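You operate a simulated robot arm through the tools that you are given. There is no shell and no other tool. Be economical: measure what you need, move in short steps, check, and stop when the job is done.

You are at the controls of a simulated robot arm. One attempt, no reset.

TASK
Tidy up at the pale table. At the end: the black socket with the smallest size on its label from the pale table is on the roof of the plastic drawer unit; the orange key from the pale table is on the roof of the plastic drawer unit; the yellow box (marked "RIBBON") from the pale table is on the roof of the plastic drawer unit; the black bolt is on the roof of the plastic drawer unit; whatever was shut is shut again. Leave all else as you found it, and nothing knocked over.

The check looks at the end state, three seconds after you hand in, the way a careful person would. Anything else that was tipped, shoved, dropped, spilled or broken makes it a failure.

THE ROBOT
A 6-joint arm with a two-finger parallel gripper, fixed in place. Base frame: the origin is at the foot of the arm, x ahead of it, y to its left, z up; the work surface is at about z = 0.74. Readings come in m, rad, newtons and seconds.
With the tool pointing down near the work surface it reaches from about 0.26 to 0.68 m from the base axis. Its first joint turns from -1.152 to 1.152 rad. Payload 2.9 kg.
The tool frame sits at the grasp point between the pads (the TCP): z along the fingers, y along the line on which they close. The tips reach 0.03 m beyond it. The gripper opens to 0.11 m. The fingers are 0.02 m wide and 0.01 m thick; the gripper's body (0.048 by 0.112 m) begins 0.055 m behind the TCP.
Orientation is told as [roll, pitch, yaw] about the base's x, y, z axes, in that order, counted from this pose: with the fingers straight down and closing along the base's y, the tool's x points along the base's -x, its y along +y and its z along -z.

THE INTERFACE
- The arm moves only by the tool apply_moves. Its argument "targets" is a list that holds one entry, the list of rows, each a list of 7 numbers: the opening in per cent of the stroke, from 0 (shut) to 100 (fully open), then the shift along the base's x, y, z in units of 150 mm (1.0 is 150 mm), then the turn, a rotation vector about the base's x, y, z in units of 180 degrees (1.0 is 180 degrees). In form: [[[fingers, tx, ty, tz, rx, ry, rz], ...]]. A call has 1 to 20 rows; each row is the pose to reach, as a shift and turn from the pose commanded when the call began. A call with a number of a shift or a turn outside -1 to 1 is refused whole. Each row takes 0.2 s and may step no farther than 0.05 m and 0.15 rad from the row before; otherwise, or with a gripper value out of range, the whole call is refused. A pose out of reach is approached as far as the arm can. The call stops where the force on the tool passes 40 N (or 10 N more than at its start, if that is more) or the arm is blocked; 0.2 s more then pass. Each finger travels about 0.108 m/s and halts on what it meets, pressing with about 25 N; the grip force reading is that of the motor and also rises with nothing between the fingers. The clock runs only during rows and for 0.2 s after the last one: add rows that repeat a pose to give the fingers time. The reply holds the time, the measured pose of the TCP, the force on the tool along the base axes, the opening and the grip force, in the units named above and with some noise.
- Cameras (640 x 400 px; columns grow to the right, rows downward): "scene" is fixed at [0.086, 0.4405, 1.3639]; the picture's right is [-0.64, -0.77, 0.00], its down [-0.52, 0.43, -0.74] and it looks along [0.57, -0.48, -0.67] (base axes); focal length 214 px, centre (320, 200). "wrist" rides on the gripper at [-0.036, 0, -0.057] in the tool frame; the picture's right is [0.00, -1.00, 0.00], its down [0.97, 0.00, -0.24] and it looks along [0.24, 0.00, 0.97] (tool axes); focal length 218 px, centre (320, 200).
- capture(camera): a new picture of that camera. The clock stands still meanwhile.
- point_at(camera, pixels): for up to 12 pixels [column, row] of the newest picture of that camera ("zoom" is the newest enlarged one), the place [x, y, z] in the base frame of the surface seen there, good to about 0.002 m, but the place of the scene camera against the robot may be out by one fixed shift of up to 0.018 m in any direction. The clock stands still meanwhile.
- enlarge(camera, box): a new picture of the part [left, top, right, bottom] of that camera's present view, enlarged. The clock stands still meanwhile.
- job_done(): hands the job in; it is judged then, once.

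Go step by step. Measure first, check grasps and placings, and put right what went wrong. The budget is 80 turns and 54 pictures, counting those below and the enlarged ones. Unless the task says otherwise, let go and move clear before handing in, and close with one line.

The tools are called after "Request:" as a command line: name --argument value ..., lists and objects as JSON in quotes. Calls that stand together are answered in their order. apply_moves: Moves the arm, as the interface text tells. Its arguments: {"type":"object","properties":{"targets":{"type":"array","items":{"type":"array","items":{"type":"array","items":{"type":"number"}}}}},"required":["targets"]} The other tools are called the same way: capture (camera) takes a picture; point_at (camera, pixels) gives the place of the surface under pixels of a picture; enlarge (camera, box) takes an enlarged picture of a part of a camera's view; job_done () hands the job in.

At the start:

```text
t: 0.0
tool_pos: [0.3947, 0.0522, 1.2057]
tcp_rot: [-0.001, -0.001, 0.001]
force: [0.4, 0.1, 0.1]
grip_width: 0.1099
finger_force: 0.0
```

scene: 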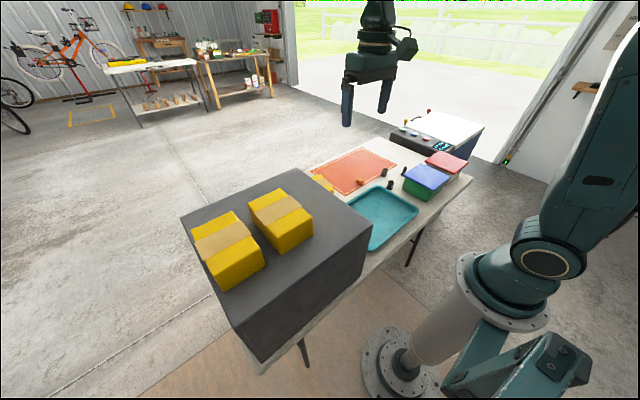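
wrist: 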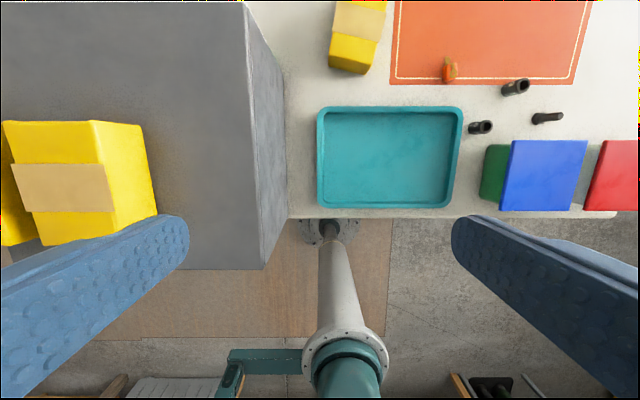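

The wrist picture shows a grey block on the left, which is probably the drawer unit. It also shows a tray, two sockets near (515,87) and (480,127), a bolt at (547,118), an orange key at (450,68) and a yellow box at (357,35). I'll enlarge these to read the labels.

Request:
enlarge --camera "wrist" --box '[420, 40, 600, 150]'

Request:
enlarge --camera "scene" --box '[300, 130, 480, 250]'

Request:
point_at --camera "wrist" --pixels '[[450, 68], [515, 87], [480, 127], [547, 118], [350, 50], [360, 15], [200, 100], [390, 160], [300, 150], [75, 140], [545, 170], [460, 135]]'

```text
3.56 times, centred on (510, 95) of wrist
```

zoom: 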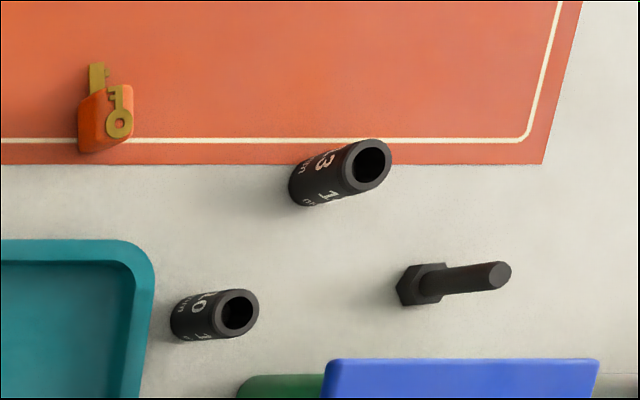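

```text
3.33 times, centred on (390, 190) of scene
```

zoom: 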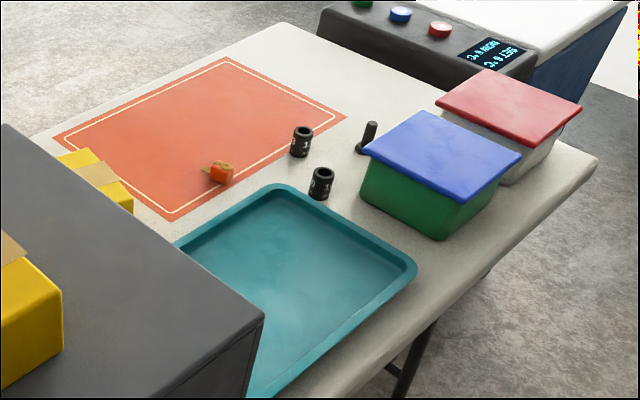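

```text
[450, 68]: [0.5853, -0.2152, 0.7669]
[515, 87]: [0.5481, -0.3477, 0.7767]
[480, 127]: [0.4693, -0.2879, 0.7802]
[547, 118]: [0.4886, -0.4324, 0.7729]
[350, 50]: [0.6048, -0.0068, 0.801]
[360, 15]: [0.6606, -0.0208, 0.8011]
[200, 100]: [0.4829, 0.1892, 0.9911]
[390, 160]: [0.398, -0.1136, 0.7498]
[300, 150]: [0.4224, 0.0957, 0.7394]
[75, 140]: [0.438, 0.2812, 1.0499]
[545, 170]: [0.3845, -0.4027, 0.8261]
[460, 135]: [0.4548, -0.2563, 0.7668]
```

The sockets read 13 and 10, the bolt stands upright and the key is an orange tag. I'll move right for a closer look at the labels and to check for anything hidden.

Request:
apply_moves --targets '[[[100, 0.1, -0.25, -0.1, 0, 0, 0], [100, 0.2, -0.5, -0.2, 0, 0, 0], [100, 0.3, -0.75, -0.3, 0, 0, 0], [100, 0.4, -1, -0.4, 0, 0, 0]]]'

Request:
apply_moves --targets '[[[100, 0.1, -0.25, -0.1, 0, 0, 0], [100, 0.2, -0.5, -0.2, 0, 0, 0], [100, 0.3, -0.75, -0.3, 0, 0, 0], [100, 0.4, -1, -0.4, 0, 0, 0]]]'

Request:
capture --camera "wrist"

```text
t: 1.0
tool_pos: [0.4544, -0.0987, 1.1459]
tcp_rot: [0.001, -0.001, 0.0]
force: [-0.4, -0.5, 0.5]
grip_width: 0.11
finger_force: 0.0
```

```text
t: 2.0
tool_pos: [0.5143, -0.2491, 1.0894]
tcp_rot: [-0.001, 0.0, 0.001]
force: [0.0, 0.2, 0.4]
grip_width: 0.1102
finger_force: 0.2
```

```text
49 pictures are left
```

wrist: 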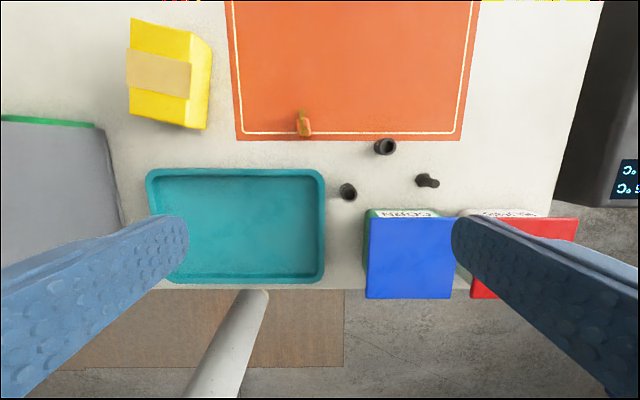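

Request:
enlarge --camera "wrist" --box '[280, 100, 560, 240]'

Request:
enlarge --camera "wrist" --box '[0, 0, 260, 200]'

Request:
point_at --camera "wrist" --pixels '[[305, 125], [303, 117], [385, 147], [348, 192], [428, 182], [208, 50], [207, 128], [160, 118], [60, 118], [105, 128], [128, 85], [170, 60]]'

```text
2.29 times, centred on (420, 170) of wrist
```

zoom: 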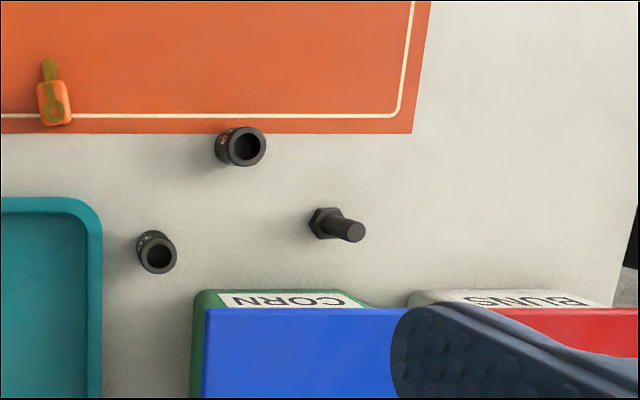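

```text
2.00 times, centred on (130, 100) of wrist
```

zoom: 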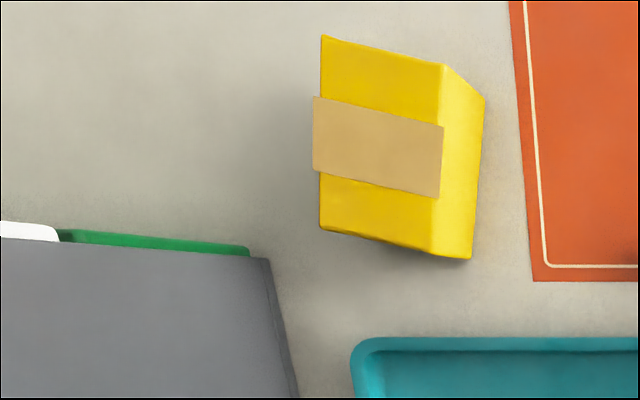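

```text
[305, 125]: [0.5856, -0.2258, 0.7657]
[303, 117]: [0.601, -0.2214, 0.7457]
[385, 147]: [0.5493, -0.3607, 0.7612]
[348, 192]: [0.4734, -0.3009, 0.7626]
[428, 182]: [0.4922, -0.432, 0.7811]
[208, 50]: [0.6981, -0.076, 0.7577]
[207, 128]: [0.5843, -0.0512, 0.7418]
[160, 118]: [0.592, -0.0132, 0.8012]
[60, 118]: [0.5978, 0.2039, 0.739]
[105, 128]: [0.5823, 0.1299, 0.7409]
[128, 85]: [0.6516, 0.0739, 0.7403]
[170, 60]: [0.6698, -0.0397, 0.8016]
```

The 10 socket is near (0.473,-0.30) and the 13 near (0.549,-0.36). Next I'll measure the yellow box corners and the green strip behind the unit.

Request:
point_at --camera "zoom" --pixels '[[324, 42], [436, 70], [428, 248], [323, 225], [480, 100], [470, 255], [150, 242], [30, 232], [262, 262], [100, 330], [240, 250], [285, 360]]'

Request:
apply_moves --targets '[[[100, 0, 0.3, 0, 0, 0, 0], [100, 0, 0.6, 0, 0, 0, 0], [100, 0, 0.9, 0, 0, 0, 0], [100, 0.1, 1, 0.15, 0, 0, 0], [100, 0.25, 1, 0.3, 0, 0, 0], [100, 0.4, 1, 0.45, 0, 0, 0]]]'

Request:
apply_moves --targets '[[[100, 0, 0.3, 0, 0, 0, 0], [100, 0, 0.6, 0, 0, 0, 0], [100, 0, 0.9, 0, 0, 0, 0], [100, 0, 1, 0.15, 0, 0, 0]]]'

Request:
capture --camera "wrist"

```text
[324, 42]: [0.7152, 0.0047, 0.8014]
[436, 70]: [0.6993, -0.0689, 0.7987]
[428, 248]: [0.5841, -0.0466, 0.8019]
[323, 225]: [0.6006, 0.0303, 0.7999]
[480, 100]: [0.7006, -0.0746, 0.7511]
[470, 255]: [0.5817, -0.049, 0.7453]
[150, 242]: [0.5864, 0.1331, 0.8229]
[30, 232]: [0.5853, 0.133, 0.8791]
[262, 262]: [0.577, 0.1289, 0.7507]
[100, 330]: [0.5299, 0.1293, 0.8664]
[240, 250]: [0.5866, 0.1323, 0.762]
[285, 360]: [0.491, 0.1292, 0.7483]
```

```text
t: 3.4
tool_pos: [0.5748, -0.0987, 1.1557]
tcp_rot: [-0.002, 0.0, 0.0]
force: [-0.2, -0.6, 0.0]
grip_width: 0.11
finger_force: 0.2
```

```text
t: 4.4
tool_pos: [0.5759, 0.0528, 1.1752]
tcp_rot: [-0.001, 0.0, -0.001]
force: [-0.1, -0.2, 0.2]
grip_width: 0.11
finger_force: 0.1
```

```text
46 pictures are left
```

wrist: 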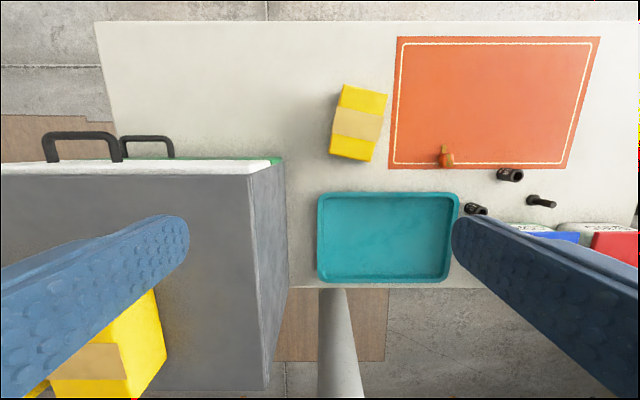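

The wrist view shows the unit's drawers (white and green with handles) facing away, all shut. Only one yellow box is on the table. I'll measure the free space on the roof.

Request:
point_at --camera "wrist" --pixels '[[245, 180], [240, 280], [255, 380], [10, 180], [100, 180], [160, 350], [150, 295], [125, 370], [225, 350], [70, 145], [260, 168], [200, 300]]'

Request:
point_at --camera "scene" --pixels '[[283, 173], [186, 216], [366, 234], [255, 345], [275, 235], [305, 212], [258, 208], [245, 210], [262, 260], [222, 285], [195, 235], [310, 240]]'

Request:
enlarge --camera "scene" --box '[170, 150, 390, 300]'

```text
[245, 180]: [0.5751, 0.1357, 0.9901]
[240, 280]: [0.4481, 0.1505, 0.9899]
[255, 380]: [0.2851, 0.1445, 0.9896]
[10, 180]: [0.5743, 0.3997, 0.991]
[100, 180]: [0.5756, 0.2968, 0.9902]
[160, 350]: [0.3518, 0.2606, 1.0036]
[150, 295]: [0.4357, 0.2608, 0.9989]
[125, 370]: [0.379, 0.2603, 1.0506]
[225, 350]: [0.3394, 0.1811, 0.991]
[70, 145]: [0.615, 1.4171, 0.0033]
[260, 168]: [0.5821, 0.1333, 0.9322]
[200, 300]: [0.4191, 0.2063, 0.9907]
```

```text
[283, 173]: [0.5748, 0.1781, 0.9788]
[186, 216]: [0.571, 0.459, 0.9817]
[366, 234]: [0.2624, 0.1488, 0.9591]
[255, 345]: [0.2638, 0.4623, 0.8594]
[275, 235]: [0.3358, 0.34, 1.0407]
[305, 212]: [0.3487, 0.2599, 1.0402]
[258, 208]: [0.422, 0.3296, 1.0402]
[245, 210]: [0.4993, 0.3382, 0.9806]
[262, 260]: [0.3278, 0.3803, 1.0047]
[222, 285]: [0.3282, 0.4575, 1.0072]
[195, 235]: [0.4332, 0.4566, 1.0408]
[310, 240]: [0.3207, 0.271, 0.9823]
```

```text
2.67 times, centred on (280, 225) of scene
```

zoom: 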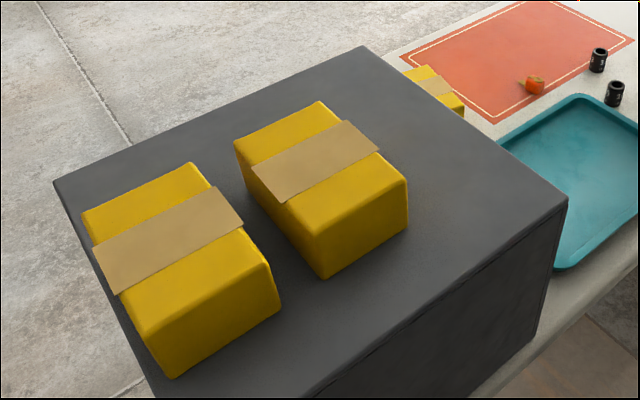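

The roof is at z≈0.99, spanning x 0.27–0.58 and y 0.13–0.47. It is free for y<0.25 and for x>0.46. I'll go over the sockets first, starting with the 10.

Request:
apply_moves --targets '[[[100, 0, -0.3, 0, 0, 0, 0], [100, 0, -0.6, 0, 0, 0, 0], [100, 0, -0.9, 0, 0, 0, 0], [100, -0.1, -1, -0.25, 0, 0, 0], [100, -0.3, -1, -0.4, 0, 0, 0]]]'

Request:
apply_moves --targets '[[[80, 0, -0.3, 0, 0, 0, 0], [80, 0, -0.6, 0, 0, 0, 0], [80, 0, -0.9, 0, 0, 0, 0], [80, -0.15, -1, -0.25, 0, 0, 0], [80, -0.4, -1, -0.4, 0, 0, 0]]]'

Request:
apply_moves --targets '[[[60, 0, -0.18, -0.2, 0, 0, -0.045], [60, 0, -0.36, -0.4, 0, 0, -0.09], [60, 0, -0.36, -0.65, 0, 0, -0.135], [60, 0, -0.36, -0.8, 0, 0, -0.18], [60, 0, -0.36, -0.8, 0, 0, -0.225], [60, 0, -0.36, -0.8, 0, 0, -0.27], [60, 0, -0.36, -0.8, 0, 0, -0.315], [60, 0, -0.36, -0.8, 0, 0, -0.36], [60, 0, -0.36, -0.8, 0, 0, -0.405], [60, 0, -0.36, -0.8, 0, 0, -0.45], [60, 0, -0.36, -0.8, 0, 0, -0.495], [60, 0, -0.36, -0.8, 0, 0, -0.5]]]'

Request:
capture --camera "wrist"

```text
t: 5.6
tool_pos: [0.5312, -0.0997, 1.1174]
tcp_rot: [0.001, -0.001, 0.0]
force: [0.6, -0.1, 0.4]
grip_width: 0.1098
finger_force: 0.1
```

```text
t: 6.8
tool_pos: [0.47, -0.25, 1.0565]
tcp_rot: [0.001, -0.002, -0.001]
force: [-0.6, 0.0, -0.1]
grip_width: 0.0881
finger_force: 0.1
```

```text
t: 9.4
tool_pos: [0.4701, -0.3026, 0.9363]
tcp_rot: [0.0, 0.0, -1.573]
force: [0.6, -0.6, -0.1]
grip_width: 0.0659
finger_force: 0.1
```

```text
44 pictures are left
```

wrist: 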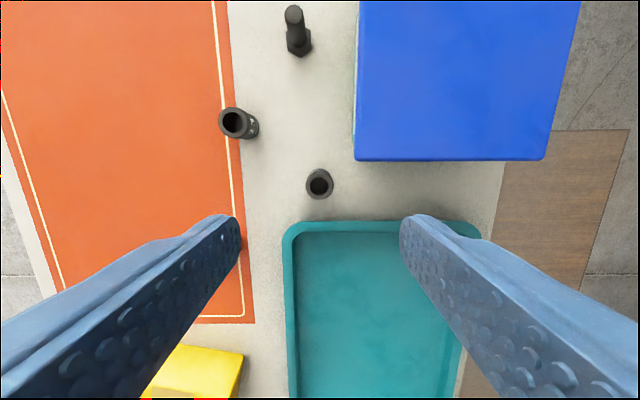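

The socket is at (320,184), the blue lid at (450,80) and the tray edge at row 222. I'll measure these precisely.

Request:
point_at --camera "wrist" --pixels '[[308, 180], [332, 182], [320, 171], [320, 196], [309, 190], [362, 158], [362, 60], [320, 225], [286, 240], [240, 110], [294, 12], [300, 40]]'

Request:
enlarge --camera "wrist" --box '[210, 90, 370, 220]'

```text
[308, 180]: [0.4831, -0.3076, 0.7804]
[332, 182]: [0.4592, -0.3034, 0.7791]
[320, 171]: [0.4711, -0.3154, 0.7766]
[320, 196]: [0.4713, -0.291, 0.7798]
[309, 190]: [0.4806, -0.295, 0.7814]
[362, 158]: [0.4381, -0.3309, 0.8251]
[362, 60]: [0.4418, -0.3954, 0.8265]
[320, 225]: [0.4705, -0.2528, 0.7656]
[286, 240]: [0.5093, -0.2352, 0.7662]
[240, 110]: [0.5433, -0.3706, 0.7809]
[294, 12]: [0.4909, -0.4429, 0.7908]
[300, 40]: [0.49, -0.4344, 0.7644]
```

```text
3.08 times, centred on (290, 155) of wrist
```

zoom: 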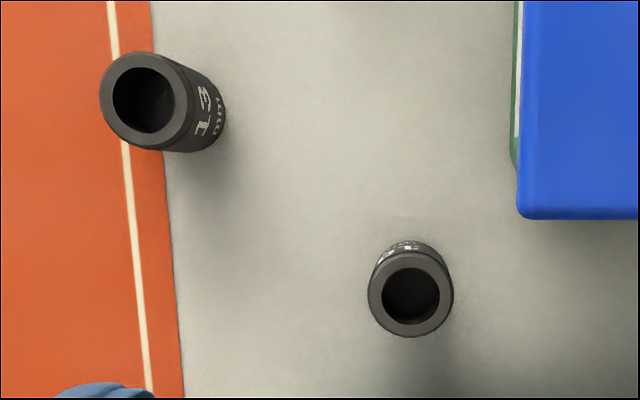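

The socket centre is at (0.471,-0.302) with its top at 0.780. Descending to z≈0.786, which stays clear of the tray rim and the blue lid, then gripping.

Request:
apply_moves --targets '[[[60, 0.007, 0.01, -0.3, 0, 0, 0], [60, 0.007, 0.01, -0.6, 0, 0, 0], [60, 0.007, 0.01, -0.85, 0, 0, 0], [60, 0.007, 0.01, -1, 0, 0, 0], [60, 0.007, 0.01, -1, 0, 0, 0], [30, 0.007, 0.01, -1, 0, 0, 0], [0, 0.007, 0.01, -1, 0, 0, 0], [0, 0.007, 0.01, -1, 0, 0, 0], [0, 0.007, 0.01, -1, 0, 0, 0]]]'

```text
t: 11.4
tool_pos: [0.4713, -0.3014, 0.7885]
tcp_rot: [-0.001, 0.001, -1.57]
force: [-0.3, -0.9, -0.5]
grip_width: 0.0267
finger_force: 24.9
```

The socket is held (width 0.0267). I'll lift it and carry it toward the roof, turning back to yaw 0.

Request:
apply_moves --targets '[[[0, 0, 0, 0.25, 0, 0, 0], [0, 0, 0, 0.55, 0, 0, 0], [0, 0, 0, 0.85, 0, 0, 0], [0, 0, 0, 1, 0, 0, 0]]]'

Request:
apply_moves --targets '[[[0, 0, 0, 0.3, 0, 0, 0.045], [0, 0, 0.1, 0.6, 0, 0, 0.09], [0, 0, 0.3, 0.8, 0, 0, 0.135], [0, 0, 0.5, 1, 0, 0, 0.18], [0, 0, 0.75, 1, 0, 0, 0.225], [0, 0, 1, 1, 0, 0, 0.27]]]'

Request:
apply_moves --targets '[[[0, 0, 0.2, 0.1, 0, 0, 0.045], [0, -0.1, 0.4, 0.2, 0, 0, 0.09], [0, -0.2, 0.6, 0.3, 0, 0, 0.135], [0, -0.3, 0.8, 0.3, 0, 0, 0.18], [0, -0.4, 1, 0.3, 0, 0, 0.23]]]'

Request:
apply_moves --targets '[[[0, -0.1, 0.25, 0, 0, 0, 0], [0, -0.2, 0.5, 0, 0, 0, 0], [0, -0.4, 0.75, 0, 0, 0, 0], [0, -0.5, 1, 0, 0, 0, 0], [0, -0.5, 1, 0, 0, 0, 0]]]'

```text
t: 12.4
tool_pos: [0.4713, -0.3008, 0.937]
tcp_rot: [0.0, -0.001, -1.571]
force: [-0.6, 0.3, 0.9]
grip_width: 0.0
finger_force: 25.3
```

```text
t: 13.8
tool_pos: [0.4718, -0.1509, 1.0855]
tcp_rot: [0.0, 0.002, -0.72]
force: [0.0, -0.7, -0.1]
grip_width: 0.0001
finger_force: 25.0
```

```text
refused: row 5 steps farther than a row can; nothing moved
```

```text
t: 15.0
tool_pos: [0.3956, -0.0008, 1.0863]
tcp_rot: [0.0, -0.001, -0.722]
force: [-0.5, -0.5, -0.6]
grip_width: 0.0
finger_force: 24.6
```

The grip width fell to 0 during the lift, so the socket slipped out. I'll look at where it ended up.

Request:
capture --camera "scene"

Request:
enlarge --camera "scene" --box '[330, 140, 480, 240]'

```text
42 pictures are left
```

scene: 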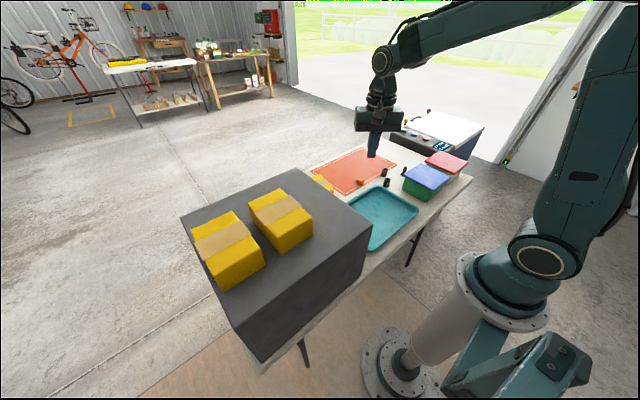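

```text
4.00 times, centred on (405, 190) of scene
```

zoom: 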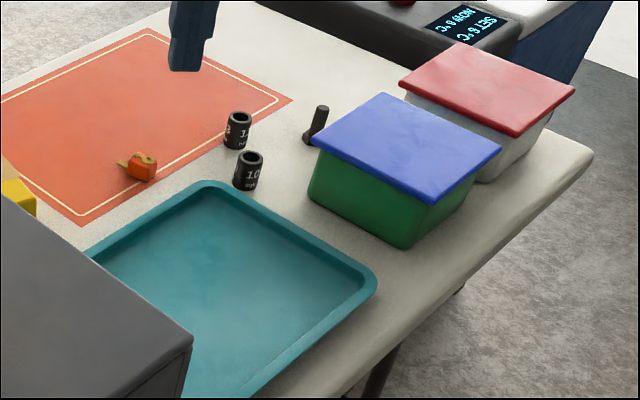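

The 10 socket is still upright, beside where it was. I'll go back, measure again and grip deeper.

Request:
apply_moves --targets '[[[50, 0.1, -0.25, 0, 0, 0, -0.045], [50, 0.2, -0.5, 0, 0, 0, -0.09], [50, 0.4, -0.75, 0, 0, 0, -0.135], [50, 0.5, -1, 0, 0, 0, -0.18], [50, 0.5, -1, -0.1, 0, 0, -0.2]]]'

Request:
apply_moves --targets '[[[50, 0, -0.25, -0.1, 0, 0, -0.04], [50, 0, -0.5, -0.2, 0, 0, -0.08], [50, 0, -0.75, -0.4, 0, 0, -0.12], [50, 0, -1, -0.6, 0, 0, -0.153], [50, 0, -1, -0.9, 0, 0, -0.153]]]'

Request:
capture --camera "wrist"

```text
t: 16.2
tool_pos: [0.4702, -0.1517, 1.0709]
tcp_rot: [-0.001, 0.0, -1.352]
force: [-0.7, 0.5, 0.5]
grip_width: 0.0549
finger_force: 0.0
```

```text
t: 17.4
tool_pos: [0.4706, -0.3023, 0.9363]
tcp_rot: [0.001, 0.001, -1.831]
force: [-0.1, -1.9, 0.3]
grip_width: 0.055
finger_force: 0.0
```

```text
40 pictures are left
```

wrist: 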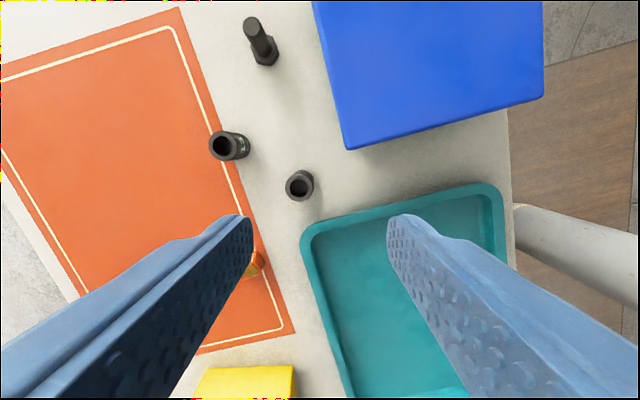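

Request:
point_at --camera "wrist" --pixels '[[287, 186], [311, 186], [299, 174], [299, 198], [345, 147], [315, 215], [330, 210], [210, 146], [234, 146], [222, 134], [222, 158], [232, 135]]'

Request:
enlarge --camera "wrist" --box '[250, 150, 350, 215]'

```text
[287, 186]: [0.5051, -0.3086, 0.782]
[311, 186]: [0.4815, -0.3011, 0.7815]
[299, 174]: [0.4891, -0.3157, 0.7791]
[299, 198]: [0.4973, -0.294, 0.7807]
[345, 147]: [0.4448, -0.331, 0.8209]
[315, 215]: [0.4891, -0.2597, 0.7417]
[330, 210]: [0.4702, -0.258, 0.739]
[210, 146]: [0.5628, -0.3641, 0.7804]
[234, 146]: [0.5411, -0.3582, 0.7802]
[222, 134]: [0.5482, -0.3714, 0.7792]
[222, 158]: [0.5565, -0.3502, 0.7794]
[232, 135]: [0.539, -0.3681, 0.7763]
```

```text
6.15 times, centred on (300, 182) of wrist
```

zoom: 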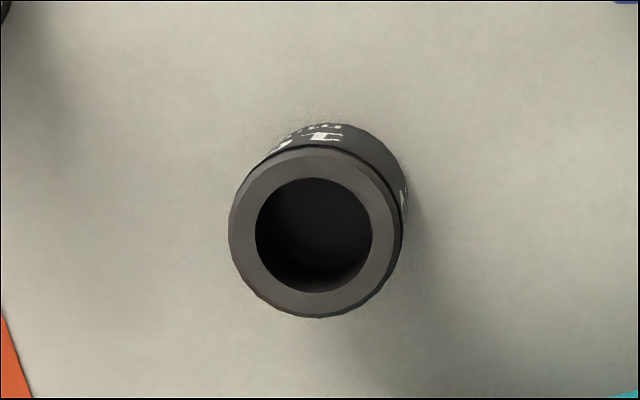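

The socket moved 22 mm and its centre is now (0.493,-0.305). Descending to TCP z≈0.771 for a deeper grip.

Request:
apply_moves --targets '[[[50, 0.15, -0.015, 0, 0, 0, 0], [50, 0.15, -0.015, -0.3, 0, 0, 0], [50, 0.15, -0.015, -0.6, 0, 0, 0], [50, 0.15, -0.015, -0.85, 0, 0, 0], [50, 0.15, -0.015, -1, 0, 0, 0]]]'

Request:
apply_moves --targets '[[[50, 0, 0, -0.05, 0, 0, 0], [50, 0, 0, -0.1, 0, 0, 0], [40, 0, 0, -0.1, 0, 0, 0], [30, 0, 0, -0.1, 0, 0, 0], [20, 0, 0, -0.1, 0, 0, 0], [10, 0, 0, -0.1, 0, 0, 0], [10, 0, 0, -0.1, 0, 0, 0], [10, 0, 0, -0.1, 0, 0, 0]]]'

```text
t: 18.6
tool_pos: [0.4939, -0.3036, 0.7866]
tcp_rot: [0.001, -0.001, -1.83]
force: [0.0, 0.6, -0.2]
grip_width: 0.0552
finger_force: 0.1
```

```text
t: 20.4
tool_pos: [0.4933, -0.3025, 0.7714]
tcp_rot: [-0.001, 0.0, -1.832]
force: [0.6, 0.4, -0.8]
grip_width: 0.0266
finger_force: 24.7
```

The width is 0.0266 at z=0.771. I'll do a slow test lift.

Request:
apply_moves --targets '[[[0, 0, 0, 0, 0, 0, 0], [0, 0, 0, 0.05, 0, 0, 0], [0, 0, 0, 0.1, 0, 0, 0], [0, 0, 0, 0.2, 0, 0, 0]]]'

```text
t: 21.4
tool_pos: [0.4944, -0.3038, 0.8025]
tcp_rot: [0.0, 0.0, -1.83]
force: [0.9, 0.0, -1.2]
grip_width: 0.0268
finger_force: 25.1
```

The grip is holding. Lifting higher in moderate steps.

Request:
apply_moves --targets '[[[0, 0, 0, 0.15, 0, 0, 0], [0, 0, 0, 0.3, 0, 0, 0], [0, 0, 0, 0.5, 0, 0, 0], [0, 0, 0, 0.7, 0, 0, 0], [0, 0, 0, 0.9, 0, 0, 0], [0, 0, 0, 1, 0, 0, 0]]]'

Request:
apply_moves --targets '[[[0, 0, 0, 0.2, 0, 0, 0.03], [0, 0, 0.1, 0.4, 0, 0, 0.07], [0, 0, 0.25, 0.6, 0, 0, 0.11], [0, 0, 0.4, 0.8, 0, 0, 0.15], [0, 0, 0.6, 1, 0, 0, 0.19], [0, 0, 0.8, 1, 0, 0, 0.23], [0, 0, 1, 1, 0, 0, 0.27]]]'

```text
t: 22.8
tool_pos: [0.4926, -0.3038, 0.9518]
tcp_rot: [-0.002, 0.0, -1.83]
force: [-0.5, 0.0, -1.5]
grip_width: 0.0268
finger_force: 24.9
```

```text
t: 24.4
tool_pos: [0.4932, -0.1532, 1.1023]
tcp_rot: [0.0, 0.0, -0.979]
force: [0.0, -0.7, -0.6]
grip_width: 0.0267
finger_force: 24.6
```

Still held. Carrying it over to the roof spot (0.325, 0.185).

Request:
apply_moves --targets '[[[0, -0.1, 0.2, 0, 0, 0, 0.04], [0, -0.2, 0.4, 0, 0, 0, 0.08], [0, -0.35, 0.6, 0, 0, 0, 0.12], [0, -0.5, 0.8, 0, 0, 0, 0.16], [0, -0.6, 1, 0, 0, 0, 0.2]]]'

Request:
apply_moves --targets '[[[0, -0.1, 0.2, 0, 0, 0, 0.03], [0, -0.2, 0.4, 0, 0, 0, 0.06], [0, -0.3, 0.6, 0, 0, 0, 0.09], [0, -0.4, 0.8, 0, 0, 0, 0.113], [0, -0.5, 1, 0, 0, 0, 0.113]]]'

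Request:
apply_moves --targets '[[[0, -0.02, 0.13, 0, 0, 0, 0], [0, -0.02, 0.26, 0, 0, 0, 0], [0, -0.02, 0.26, -0.2, 0, 0, 0], [0, -0.02, 0.26, -0.35, 0, 0, 0], [0, -0.02, 0.26, -0.45, 0, 0, 0]]]'

Request:
capture --camera "wrist"

```text
t: 25.6
tool_pos: [0.4022, -0.0041, 1.0997]
tcp_rot: [0.0, 0.001, -0.351]
force: [0.2, 0.3, -0.7]
grip_width: 0.0265
finger_force: 25.2
```

```text
t: 26.8
tool_pos: [0.3273, 0.1464, 1.1005]
tcp_rot: [-0.001, 0.001, -0.001]
force: [-0.6, 0.1, -0.5]
grip_width: 0.0269
finger_force: 25.7
```

```text
t: 28.0
tool_pos: [0.3246, 0.1847, 1.0331]
tcp_rot: [0.0, 0.0, -0.001]
force: [0.5, 0.3, -1.5]
grip_width: 0.0267
finger_force: 25.3
```

```text
38 pictures are left
```

wrist: 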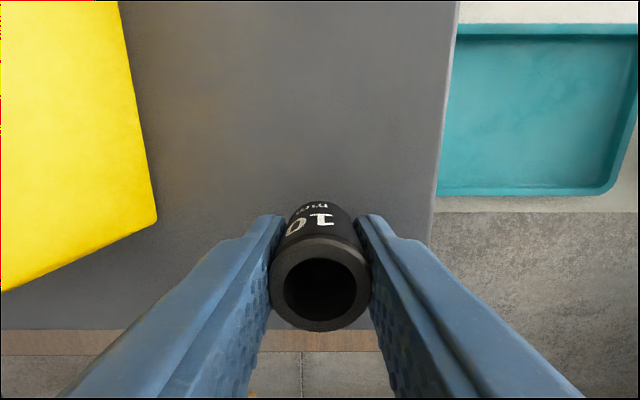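

The "10" label is readable and the socket hangs upright. I'll lower it 10 mm, release and lift.

Request:
apply_moves --targets '[[[0, 0, 0, -0.04, 0, 0, 0], [0, 0, 0, -0.068, 0, 0, 0], [0, 0, 0, -0.068, 0, 0, 0], [30, 0, 0, -0.068, 0, 0, 0], [50, 0, 0, -0.068, 0, 0, 0], [50, 0, 0, -0.068, 0, 0, 0], [50, 0, 0, 0.1, 0, 0, 0], [50, 0, 0, 0.35, 0, 0, 0], [50, 0, 0, 0.6, 0, 0, 0]]]'

Request:
capture --camera "wrist"

```text
t: 30.0
tool_pos: [0.3245, 0.1859, 1.1248]
tcp_rot: [-0.002, 0.002, 0.001]
force: [-0.3, 0.1, 0.3]
grip_width: 0.055
finger_force: 0.1
```

```text
37 pictures are left
```

wrist: 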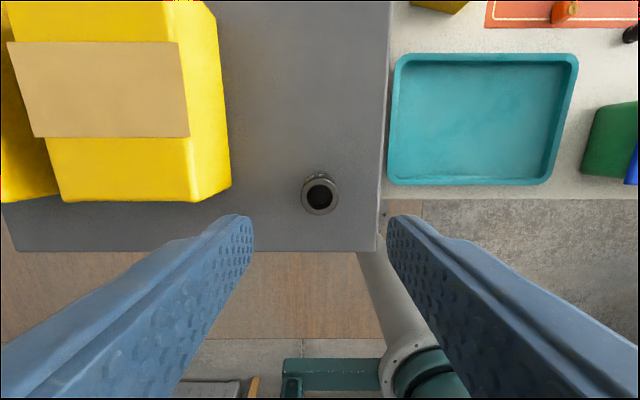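

The socket stands on the roof at (320,194). Next is the bolt near (0.49,-0.435), so I'll travel there.

Request:
apply_moves --targets '[[[50, 0.08, -0.25, 0, 0, 0, 0], [50, 0.16, -0.5, 0, 0, 0, 0], [50, 0.24, -0.75, 0, 0, 0, 0], [50, 0.3, -1, 0, 0, 0, 0]]]'

Request:
apply_moves --targets '[[[50, 0.08, -0.25, 0, 0, 0, 0], [50, 0.16, -0.5, 0, 0, 0, 0], [50, 0.24, -0.75, 0, 0, 0, 0], [50, 0.35, -1, 0, 0, 0, 0]]]'

Request:
apply_moves --targets '[[[50, 0.08, -0.25, 0, 0, 0, 0], [50, 0.16, -0.5, 0, 0, 0, 0], [50, 0.24, -0.75, 0, 0, 0, 0], [50, 0.35, -1, 0, 0, 0, 0]]]'

Request:
apply_moves --targets '[[[50, 0, -0.25, -0.1, 0, 0, 0], [50, 0, -0.5, -0.2, 0, 0, 0], [50, 0, -0.75, -0.35, 0, 0, 0], [50, 0.05, -1, -0.5, 0, 0, 0], [50, 0.1, -1.0, -0.7, 0, 0, 0], [50, 0.1, -1.0, -1, 0, 0, 0]]]'

Request:
capture --camera "wrist"

```text
t: 31.0
tool_pos: [0.3718, 0.0356, 1.1248]
tcp_rot: [0.001, 0.0, 0.0]
force: [-0.2, 0.1, -0.2]
grip_width: 0.0554
finger_force: 0.1
```

```text
t: 32.0
tool_pos: [0.4215, -0.115, 1.123]
tcp_rot: [0.001, -0.001, 0.002]
force: [0.4, -0.3, 0.5]
grip_width: 0.055
finger_force: 0.0
```

```text
t: 33.0
tool_pos: [0.4757, -0.2655, 1.1235]
tcp_rot: [0.0, 0.0, 0.001]
force: [0.4, -0.8, 0.8]
grip_width: 0.0549
finger_force: 0.0
```

```text
t: 34.4
tool_pos: [0.4901, -0.4159, 0.9743]
tcp_rot: [0.0, -0.001, -0.001]
force: [-0.1, -1.0, 0.6]
grip_width: 0.0551
finger_force: 0.1
```

```text
36 pictures are left
```

wrist: 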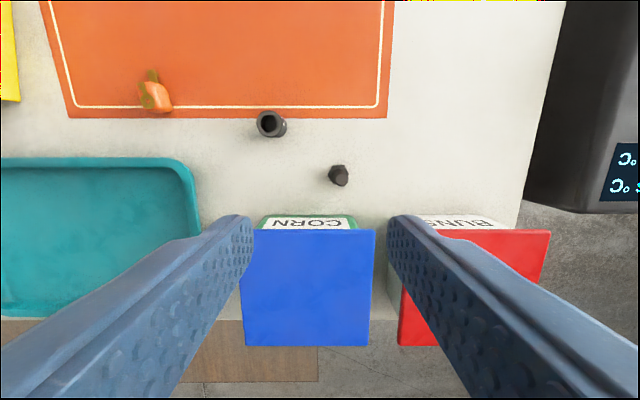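

Request:
enlarge --camera "wrist" --box '[300, 145, 380, 195]'

Request:
point_at --camera "wrist" --pixels '[[341, 174], [343, 178], [338, 169], [331, 176], [338, 185], [347, 180], [347, 170], [340, 230], [420, 225]]'

```text
8.00 times, centred on (340, 170) of wrist
```

zoom: 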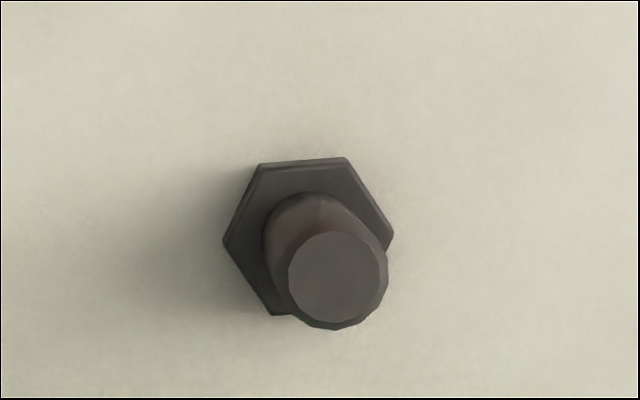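

```text
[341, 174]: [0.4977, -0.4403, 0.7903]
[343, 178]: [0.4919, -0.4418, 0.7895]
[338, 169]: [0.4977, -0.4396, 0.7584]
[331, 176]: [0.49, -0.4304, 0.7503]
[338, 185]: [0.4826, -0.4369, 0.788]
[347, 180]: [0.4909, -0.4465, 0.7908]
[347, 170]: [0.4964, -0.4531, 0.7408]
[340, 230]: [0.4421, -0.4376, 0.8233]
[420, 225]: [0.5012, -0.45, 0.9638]
```

The bolt's shaft axis is at (0.490,-0.441), its top at 0.790 and its head top at about 0.750. Descending onto the shaft.

Request:
apply_moves --targets '[[[50, 0, -0.168, 0, 0, 0, 0], [50, 0, -0.168, -0.3, 0, 0, 0], [50, 0, -0.168, -0.6, 0, 0, 0], [50, 0, -0.168, -0.8, 0, 0, 0], [50, 0, -0.168, -1, 0, 0, 0]]]'

Request:
apply_moves --targets '[[[50, 0, 0, -0.15, 0, 0, 0], [50, 0, 0, -0.27, 0, 0, 0], [40, 0, 0, -0.27, 0, 0, 0], [30, 0, 0, -0.27, 0, 0, 0], [20, 0, 0, -0.27, 0, 0, 0], [10, 0, 0, -0.27, 0, 0, 0], [0, 0, 0, -0.27, 0, 0, 0], [0, 0, 0, -0.27, 0, 0, 0], [0, 0, 0, -0.27, 0, 0, 0]]]'

```text
t: 35.6
tool_pos: [0.491, -0.4404, 0.824]
tcp_rot: [0.0, 0.001, -0.001]
force: [-0.8, -0.5, 0.3]
grip_width: 0.0549
finger_force: 0.1
```

```text
t: 37.6
tool_pos: [0.4908, -0.442, 0.7835]
tcp_rot: [0.0, -0.001, 0.002]
force: [0.0, 0.5, -0.1]
grip_width: 0.0149
finger_force: 24.7
```

The grip width is 0.0149 on the shaft. Slow lift next.

Request:
apply_moves --targets '[[[0, 0, 0, 0.05, 0, 0, 0], [0, 0, 0, 0.15, 0, 0, 0], [0, 0, 0, 0.3, 0, 0, 0], [0, 0, 0, 0.5, 0, 0, 0], [0, 0, 0, 0.75, 0, 0, 0], [0, 0, 0, 1, 0, 0, 0]]]'

Request:
apply_moves --targets '[[[0, 0, 0, 0.25, 0, 0, 0], [0, 0, 0.15, 0.5, 0, 0, 0], [0, 0, 0.3, 0.75, 0, 0, 0], [0, 0, 0.5, 1, 0, 0, 0], [0, 0, 0.75, 1, 0, 0, 0], [0, 0, 1, 1, 0, 0, 0]]]'

```text
t: 39.0
tool_pos: [0.4907, -0.4403, 0.9328]
tcp_rot: [0.003, 0.003, -0.002]
force: [-0.4, 0.4, -1.6]
grip_width: 0.015
finger_force: 24.9
```

```text
t: 40.4
tool_pos: [0.4898, -0.2901, 1.0838]
tcp_rot: [0.0, 0.001, -0.001]
force: [-0.3, 0.2, -1.7]
grip_width: 0.0147
finger_force: 25.2
```

The bolt is held. Carrying it to the roof spot (0.395, 0.19).

Request:
apply_moves --targets '[[[0, -0.05, 0.25, 0.05, 0, 0, 0], [0, -0.1, 0.5, 0.1, 0, 0, 0], [0, -0.15, 0.75, 0.15, 0, 0, 0], [0, -0.2, 1, 0.2, 0, 0, 0]]]'

Request:
apply_moves --targets '[[[0, -0.05, 0.25, 0, 0, 0, 0], [0, -0.1, 0.5, 0, 0, 0, 0], [0, -0.15, 0.75, 0, 0, 0, 0], [0, -0.2, 1, 0, 0, 0, 0]]]'

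Request:
apply_moves --targets '[[[0, -0.05, 0.25, 0, 0, 0, 0], [0, -0.1, 0.5, 0, 0, 0, 0], [0, -0.15, 0.75, 0, 0, 0, 0], [0, -0.23, 1, 0, 0, 0, 0], [0, -0.23, 1, 0, 0, 0, 0]]]'

Request:
apply_moves --targets '[[[0, 0, 0.2, -0.1, 0, 0, 0], [0, 0, 0.2, -0.3, 0, 0, 0], [0, 0, 0.2, -0.45, 0, 0, 0]]]'

Request:
capture --camera "wrist"

```text
t: 41.4
tool_pos: [0.4605, -0.1392, 1.1121]
tcp_rot: [0.0, 0.0, 0.001]
force: [0.1, -0.3, -1.4]
grip_width: 0.015
finger_force: 25.1
```

```text
t: 42.4
tool_pos: [0.4304, 0.0119, 1.1139]
tcp_rot: [-0.001, 0.0, 0.0]
force: [-0.5, -0.3, -0.5]
grip_width: 0.0149
finger_force: 25.3
```

```text
t: 43.6
tool_pos: [0.396, 0.1602, 1.1125]
tcp_rot: [0.0, 0.0, 0.0]
force: [-0.5, 0.1, -1.2]
grip_width: 0.015
finger_force: 25.3
```

```text
t: 44.4
tool_pos: [0.3954, 0.1907, 1.0445]
tcp_rot: [0.001, 0.001, 0.001]
force: [0.5, -0.2, -1.8]
grip_width: 0.0149
finger_force: 24.8
```

```text
34 pictures are left
```

wrist: 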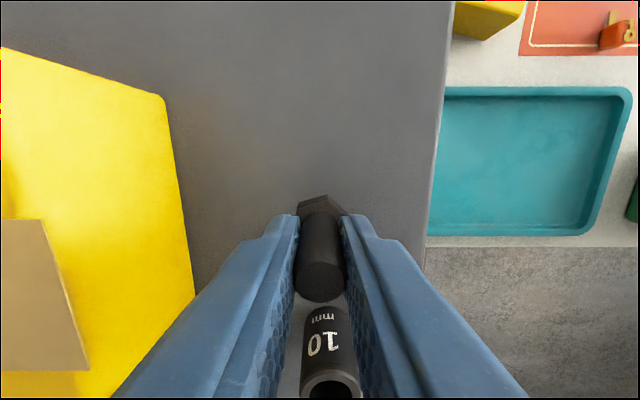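

The bolt is upright and clear of the socket. I'll lower it 10 mm, release and lift.

Request:
apply_moves --targets '[[[0, 0, 0, -0.04, 0, 0, 0], [0, 0, 0, -0.068, 0, 0, 0], [0, 0, 0, -0.068, 0, 0, 0], [15, 0, 0, -0.068, 0, 0, 0], [30, 0, 0, -0.068, 0, 0, 0], [50, 0, 0, -0.068, 0, 0, 0], [50, 0, 0, -0.068, 0, 0, 0], [50, 0, 0, 0.1, 0, 0, 0], [50, 0, 0, 0.35, 0, 0, 0], [50, 0, 0, 0.6, 0, 0, 0]]]'

Request:
capture --camera "wrist"

```text
t: 46.6
tool_pos: [0.395, 0.1895, 1.1352]
tcp_rot: [-0.001, 0.002, -0.001]
force: [-0.5, 0.1, -0.5]
grip_width: 0.055
finger_force: 0.0
```

```text
33 pictures are left
```

wrist: 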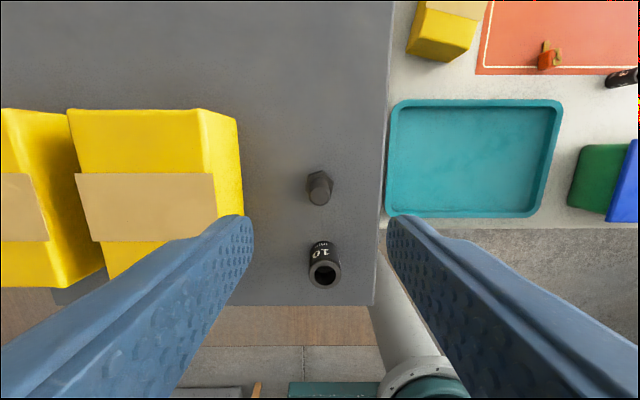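

The bolt and socket both stand on the roof. Next I'll hover over the key.

Request:
apply_moves --targets '[[[50, 0.1, -0.25, 0, 0, 0, 0], [50, 0.2, -0.5, 0, 0, 0, 0], [50, 0.3, -0.75, 0, 0, 0, 0], [50, 0.4, -1, 0, 0, 0, 0]]]'

Request:
apply_moves --targets '[[[50, 0.1, -0.25, 0, 0, 0, 0], [50, 0.2, -0.5, 0, 0, 0, 0], [50, 0.3, -0.75, 0, 0, 0, 0], [50, 0.4, -1, 0, 0, 0, 0]]]'

Request:
apply_moves --targets '[[[50, 0.1, -0.25, -0.1, 0, 0, 0], [50, 0.2, -0.5, -0.3, 0, 0, 0], [50, 0.3, -0.73, -0.5, 0, 0, 0], [50, 0.35, -0.73, -0.75, 0, 0, 0], [50, 0.4, -0.73, -1, 0, 0, 0]]]'

Request:
enlarge --camera "wrist" --box '[240, 120, 400, 220]'

```text
t: 47.6
tool_pos: [0.4558, 0.0405, 1.1361]
tcp_rot: [-0.001, -0.001, 0.002]
force: [0.0, -0.3, -0.2]
grip_width: 0.055
finger_force: 0.1
```

```text
t: 48.6
tool_pos: [0.5165, -0.1097, 1.136]
tcp_rot: [-0.001, 0.0, 0.0]
force: [0.5, 0.3, 0.4]
grip_width: 0.055
finger_force: 0.1
```

```text
refused: row 2 steps farther than a row can; nothing moved
```

```text
4.00 times, centred on (320, 170) of wrist
```

zoom: 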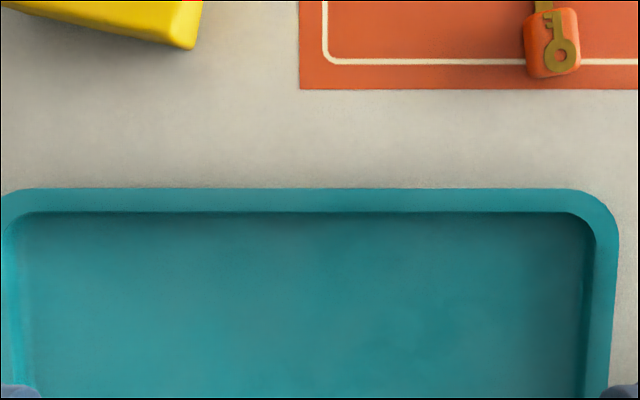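

One call was refused because a step was too large. Redoing it with smaller steps.

Request:
apply_moves --targets '[[[50, 0.1, -0.2, -0.1, 0, 0, 0], [50, 0.2, -0.4, -0.2, 0, 0, 0], [50, 0.3, -0.6, -0.35, 0, 0, 0], [50, 0.35, -0.73, -0.55, 0, 0, 0], [50, 0.4, -0.73, -0.8, 0, 0, 0], [50, 0.4, -0.73, -1, 0, 0, 0]]]'

Request:
capture --camera "wrist"

```text
t: 50.0
tool_pos: [0.5754, -0.2191, 0.9854]
tcp_rot: [-0.001, -0.003, -0.001]
force: [-0.4, -0.7, 0.0]
grip_width: 0.0551
finger_force: 0.0
```

```text
31 pictures are left
```

wrist: 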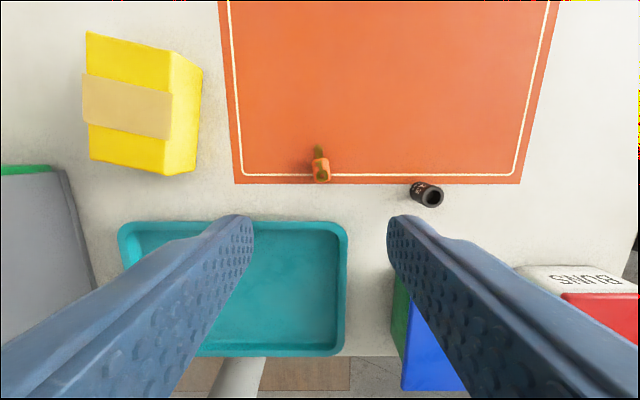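

Request:
enlarge --camera "wrist" --box '[280, 135, 360, 185]'

Request:
enlarge --camera "scene" --box '[335, 165, 385, 197]'

Request:
point_at --camera "wrist" --pixels '[[313, 163], [328, 160], [314, 182], [329, 181], [321, 170], [318, 150], [321, 158], [317, 146]]'

```text
8.00 times, centred on (320, 160) of wrist
```

zoom: 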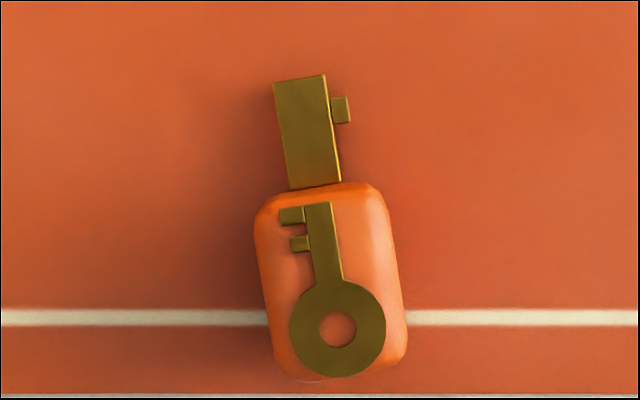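

```text
12.50 times, centred on (360, 181) of scene
```

zoom: 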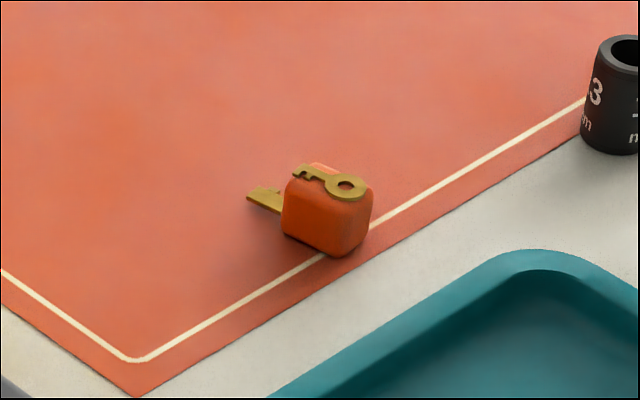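

```text
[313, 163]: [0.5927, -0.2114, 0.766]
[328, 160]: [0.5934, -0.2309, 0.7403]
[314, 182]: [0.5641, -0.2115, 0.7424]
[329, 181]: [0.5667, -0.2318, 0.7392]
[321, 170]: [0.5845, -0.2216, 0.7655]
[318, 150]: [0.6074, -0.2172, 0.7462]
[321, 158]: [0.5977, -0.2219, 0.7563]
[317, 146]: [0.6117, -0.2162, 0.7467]
```

The key fob is centred at (0.580,-0.222) with its long axis at about +7.5° and its top at 0.766. Descending with yaw +7.5°.

Request:
apply_moves --targets '[[[50, 0.03, -0.02, -0.25, 0, 0, 0.02], [50, 0.03, -0.02, -0.5, 0, 0, 0.042], [50, 0.03, -0.02, -0.75, 0, 0, 0.042], [50, 0.03, -0.02, -1, 0, 0, 0.042]]]'

Request:
apply_moves --targets '[[[50, 0, 0, -0.2, 0, 0, 0], [50, 0, 0, -0.35, 0, 0, 0], [50, 0, 0, -0.42, 0, 0, 0], [40, 0, 0, -0.42, 0, 0, 0], [30, 0, 0, -0.42, 0, 0, 0], [20, 0, 0, -0.42, 0, 0, 0], [10, 0, 0, -0.42, 0, 0, 0], [0, 0, 0, -0.42, 0, 0, 0], [0, 0, 0, -0.42, 0, 0, 0]]]'

```text
t: 51.0
tool_pos: [0.5809, -0.2211, 0.8348]
tcp_rot: [0.001, -0.001, 0.133]
force: [0.5, 0.4, 0.1]
grip_width: 0.0546
finger_force: 0.0
```

```text
t: 53.0
tool_pos: [0.5804, -0.2231, 0.7715]
tcp_rot: [0.003, -0.001, 0.134]
force: [-1.5, -0.4, -0.6]
grip_width: 0.0207
finger_force: 25.0
```

The key is gripped (width 0.0207). Lifting slowly.

Request:
apply_moves --targets '[[[0, 0, 0, 0.05, 0, 0, 0], [0, 0, 0, 0.15, 0, 0, 0], [0, 0, 0, 0.3, 0, 0, 0], [0, 0, 0, 0.5, 0, 0, 0], [0, 0, 0, 0.75, 0, 0, 0], [0, 0, 0, 1, 0, 0, 0]]]'

Request:
apply_moves --targets '[[[0, 0, 0, 0.25, 0, 0, 0], [0, 0, 0, 0.5, 0, 0, 0], [0, -0.05, 0.1, 0.75, 0, 0, 0], [0, -0.1, 0.25, 1, 0, 0, 0], [0, -0.1, 0.5, 1, 0, 0, 0], [0, -0.1, 0.75, 1, 0, 0, 0], [0, -0.1, 1, 1, 0, 0, 0]]]'

```text
t: 54.4
tool_pos: [0.5806, -0.2234, 0.9232]
tcp_rot: [0.001, 0.0, 0.132]
force: [-0.5, -1.2, -0.1]
grip_width: 0.0207
finger_force: 25.1
```

```text
t: 56.0
tool_pos: [0.5651, -0.0721, 1.0726]
tcp_rot: [-0.001, 0.001, 0.131]
force: [0.0, 0.1, -0.7]
grip_width: 0.0208
finger_force: 25.2
```

Held. Carrying it to the roof at (0.525, 0.315).

Request:
apply_moves --targets '[[[0, 0, 0.2, 0.2, 0, 0, 0], [0, -0.05, 0.45, 0.3, 0, 0, 0], [0, -0.1, 0.7, 0.3, 0, 0, 0], [0, -0.13, 1, 0.3, 0, 0, 0]]]'

Request:
apply_moves --targets '[[[0, 0, 0.25, 0, 0, 0, 0], [0, -0.05, 0.5, 0, 0, 0, 0], [0, -0.1, 0.75, 0, 0, 0, 0], [0, -0.13, 1, 0, 0, 0, 0]]]'

Request:
apply_moves --targets '[[[0, 0, 0.25, 0, 0, 0, 0], [0, 0, 0.5, 0, 0, 0, 0], [0, 0, 0.58, -0.2, 0, 0, 0], [0, 0, 0.58, -0.4, 0, 0, 0], [0, 0, 0.58, -0.53, 0, 0, 0]]]'

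Request:
capture --camera "wrist"

```text
t: 57.0
tool_pos: [0.5457, 0.0785, 1.1176]
tcp_rot: [-0.003, 0.0, 0.131]
force: [-0.2, 0.9, 0.2]
grip_width: 0.0209
finger_force: 24.7
```

```text
t: 58.0
tool_pos: [0.5254, 0.2289, 1.118]
tcp_rot: [0.002, 0.0, 0.13]
force: [0.5, -0.6, 0.1]
grip_width: 0.021
finger_force: 24.7
```

```text
t: 59.2
tool_pos: [0.5264, 0.3146, 1.0367]
tcp_rot: [-0.001, 0.001, 0.134]
force: [0.7, 0.2, -0.2]
grip_width: 0.0205
finger_force: 24.6
```

```text
28 pictures are left
```

wrist: 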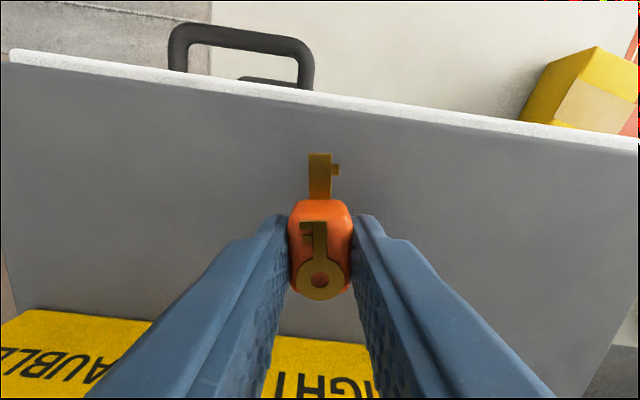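

The key is level over clear roof. Lowering 13.5 mm, releasing and lifting.

Request:
apply_moves --targets '[[[0, 0, 0, -0.05, 0, 0, 0], [0, 0, 0, -0.09, 0, 0, 0], [0, 0, 0, -0.09, 0, 0, 0], [15, 0, 0, -0.09, 0, 0, 0], [30, 0, 0, -0.09, 0, 0, 0], [45, 0, 0, -0.09, 0, 0, 0], [45, 0, 0, -0.09, 0, 0, 0], [45, 0, 0, 0.1, 0, 0, 0], [45, 0, 0, 0.35, 0, 0, 0], [45, 0, 0, 0.6, 0, 0, 0]]]'

Request:
capture --camera "wrist"

```text
t: 61.4
tool_pos: [0.5257, 0.315, 1.1279]
tcp_rot: [0.001, 0.003, 0.134]
force: [-0.3, 0.2, 0.7]
grip_width: 0.0498
finger_force: 0.1
```

```text
27 pictures are left
```

wrist: 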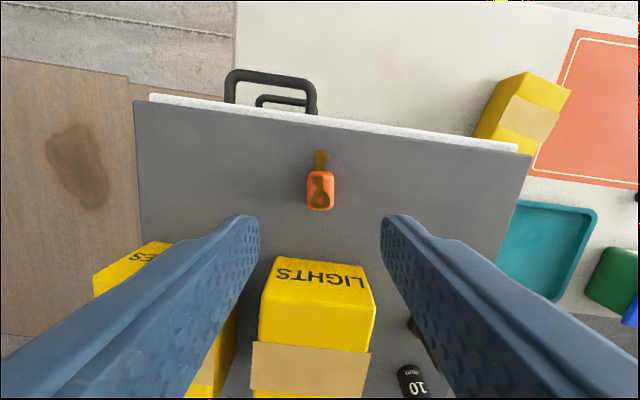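

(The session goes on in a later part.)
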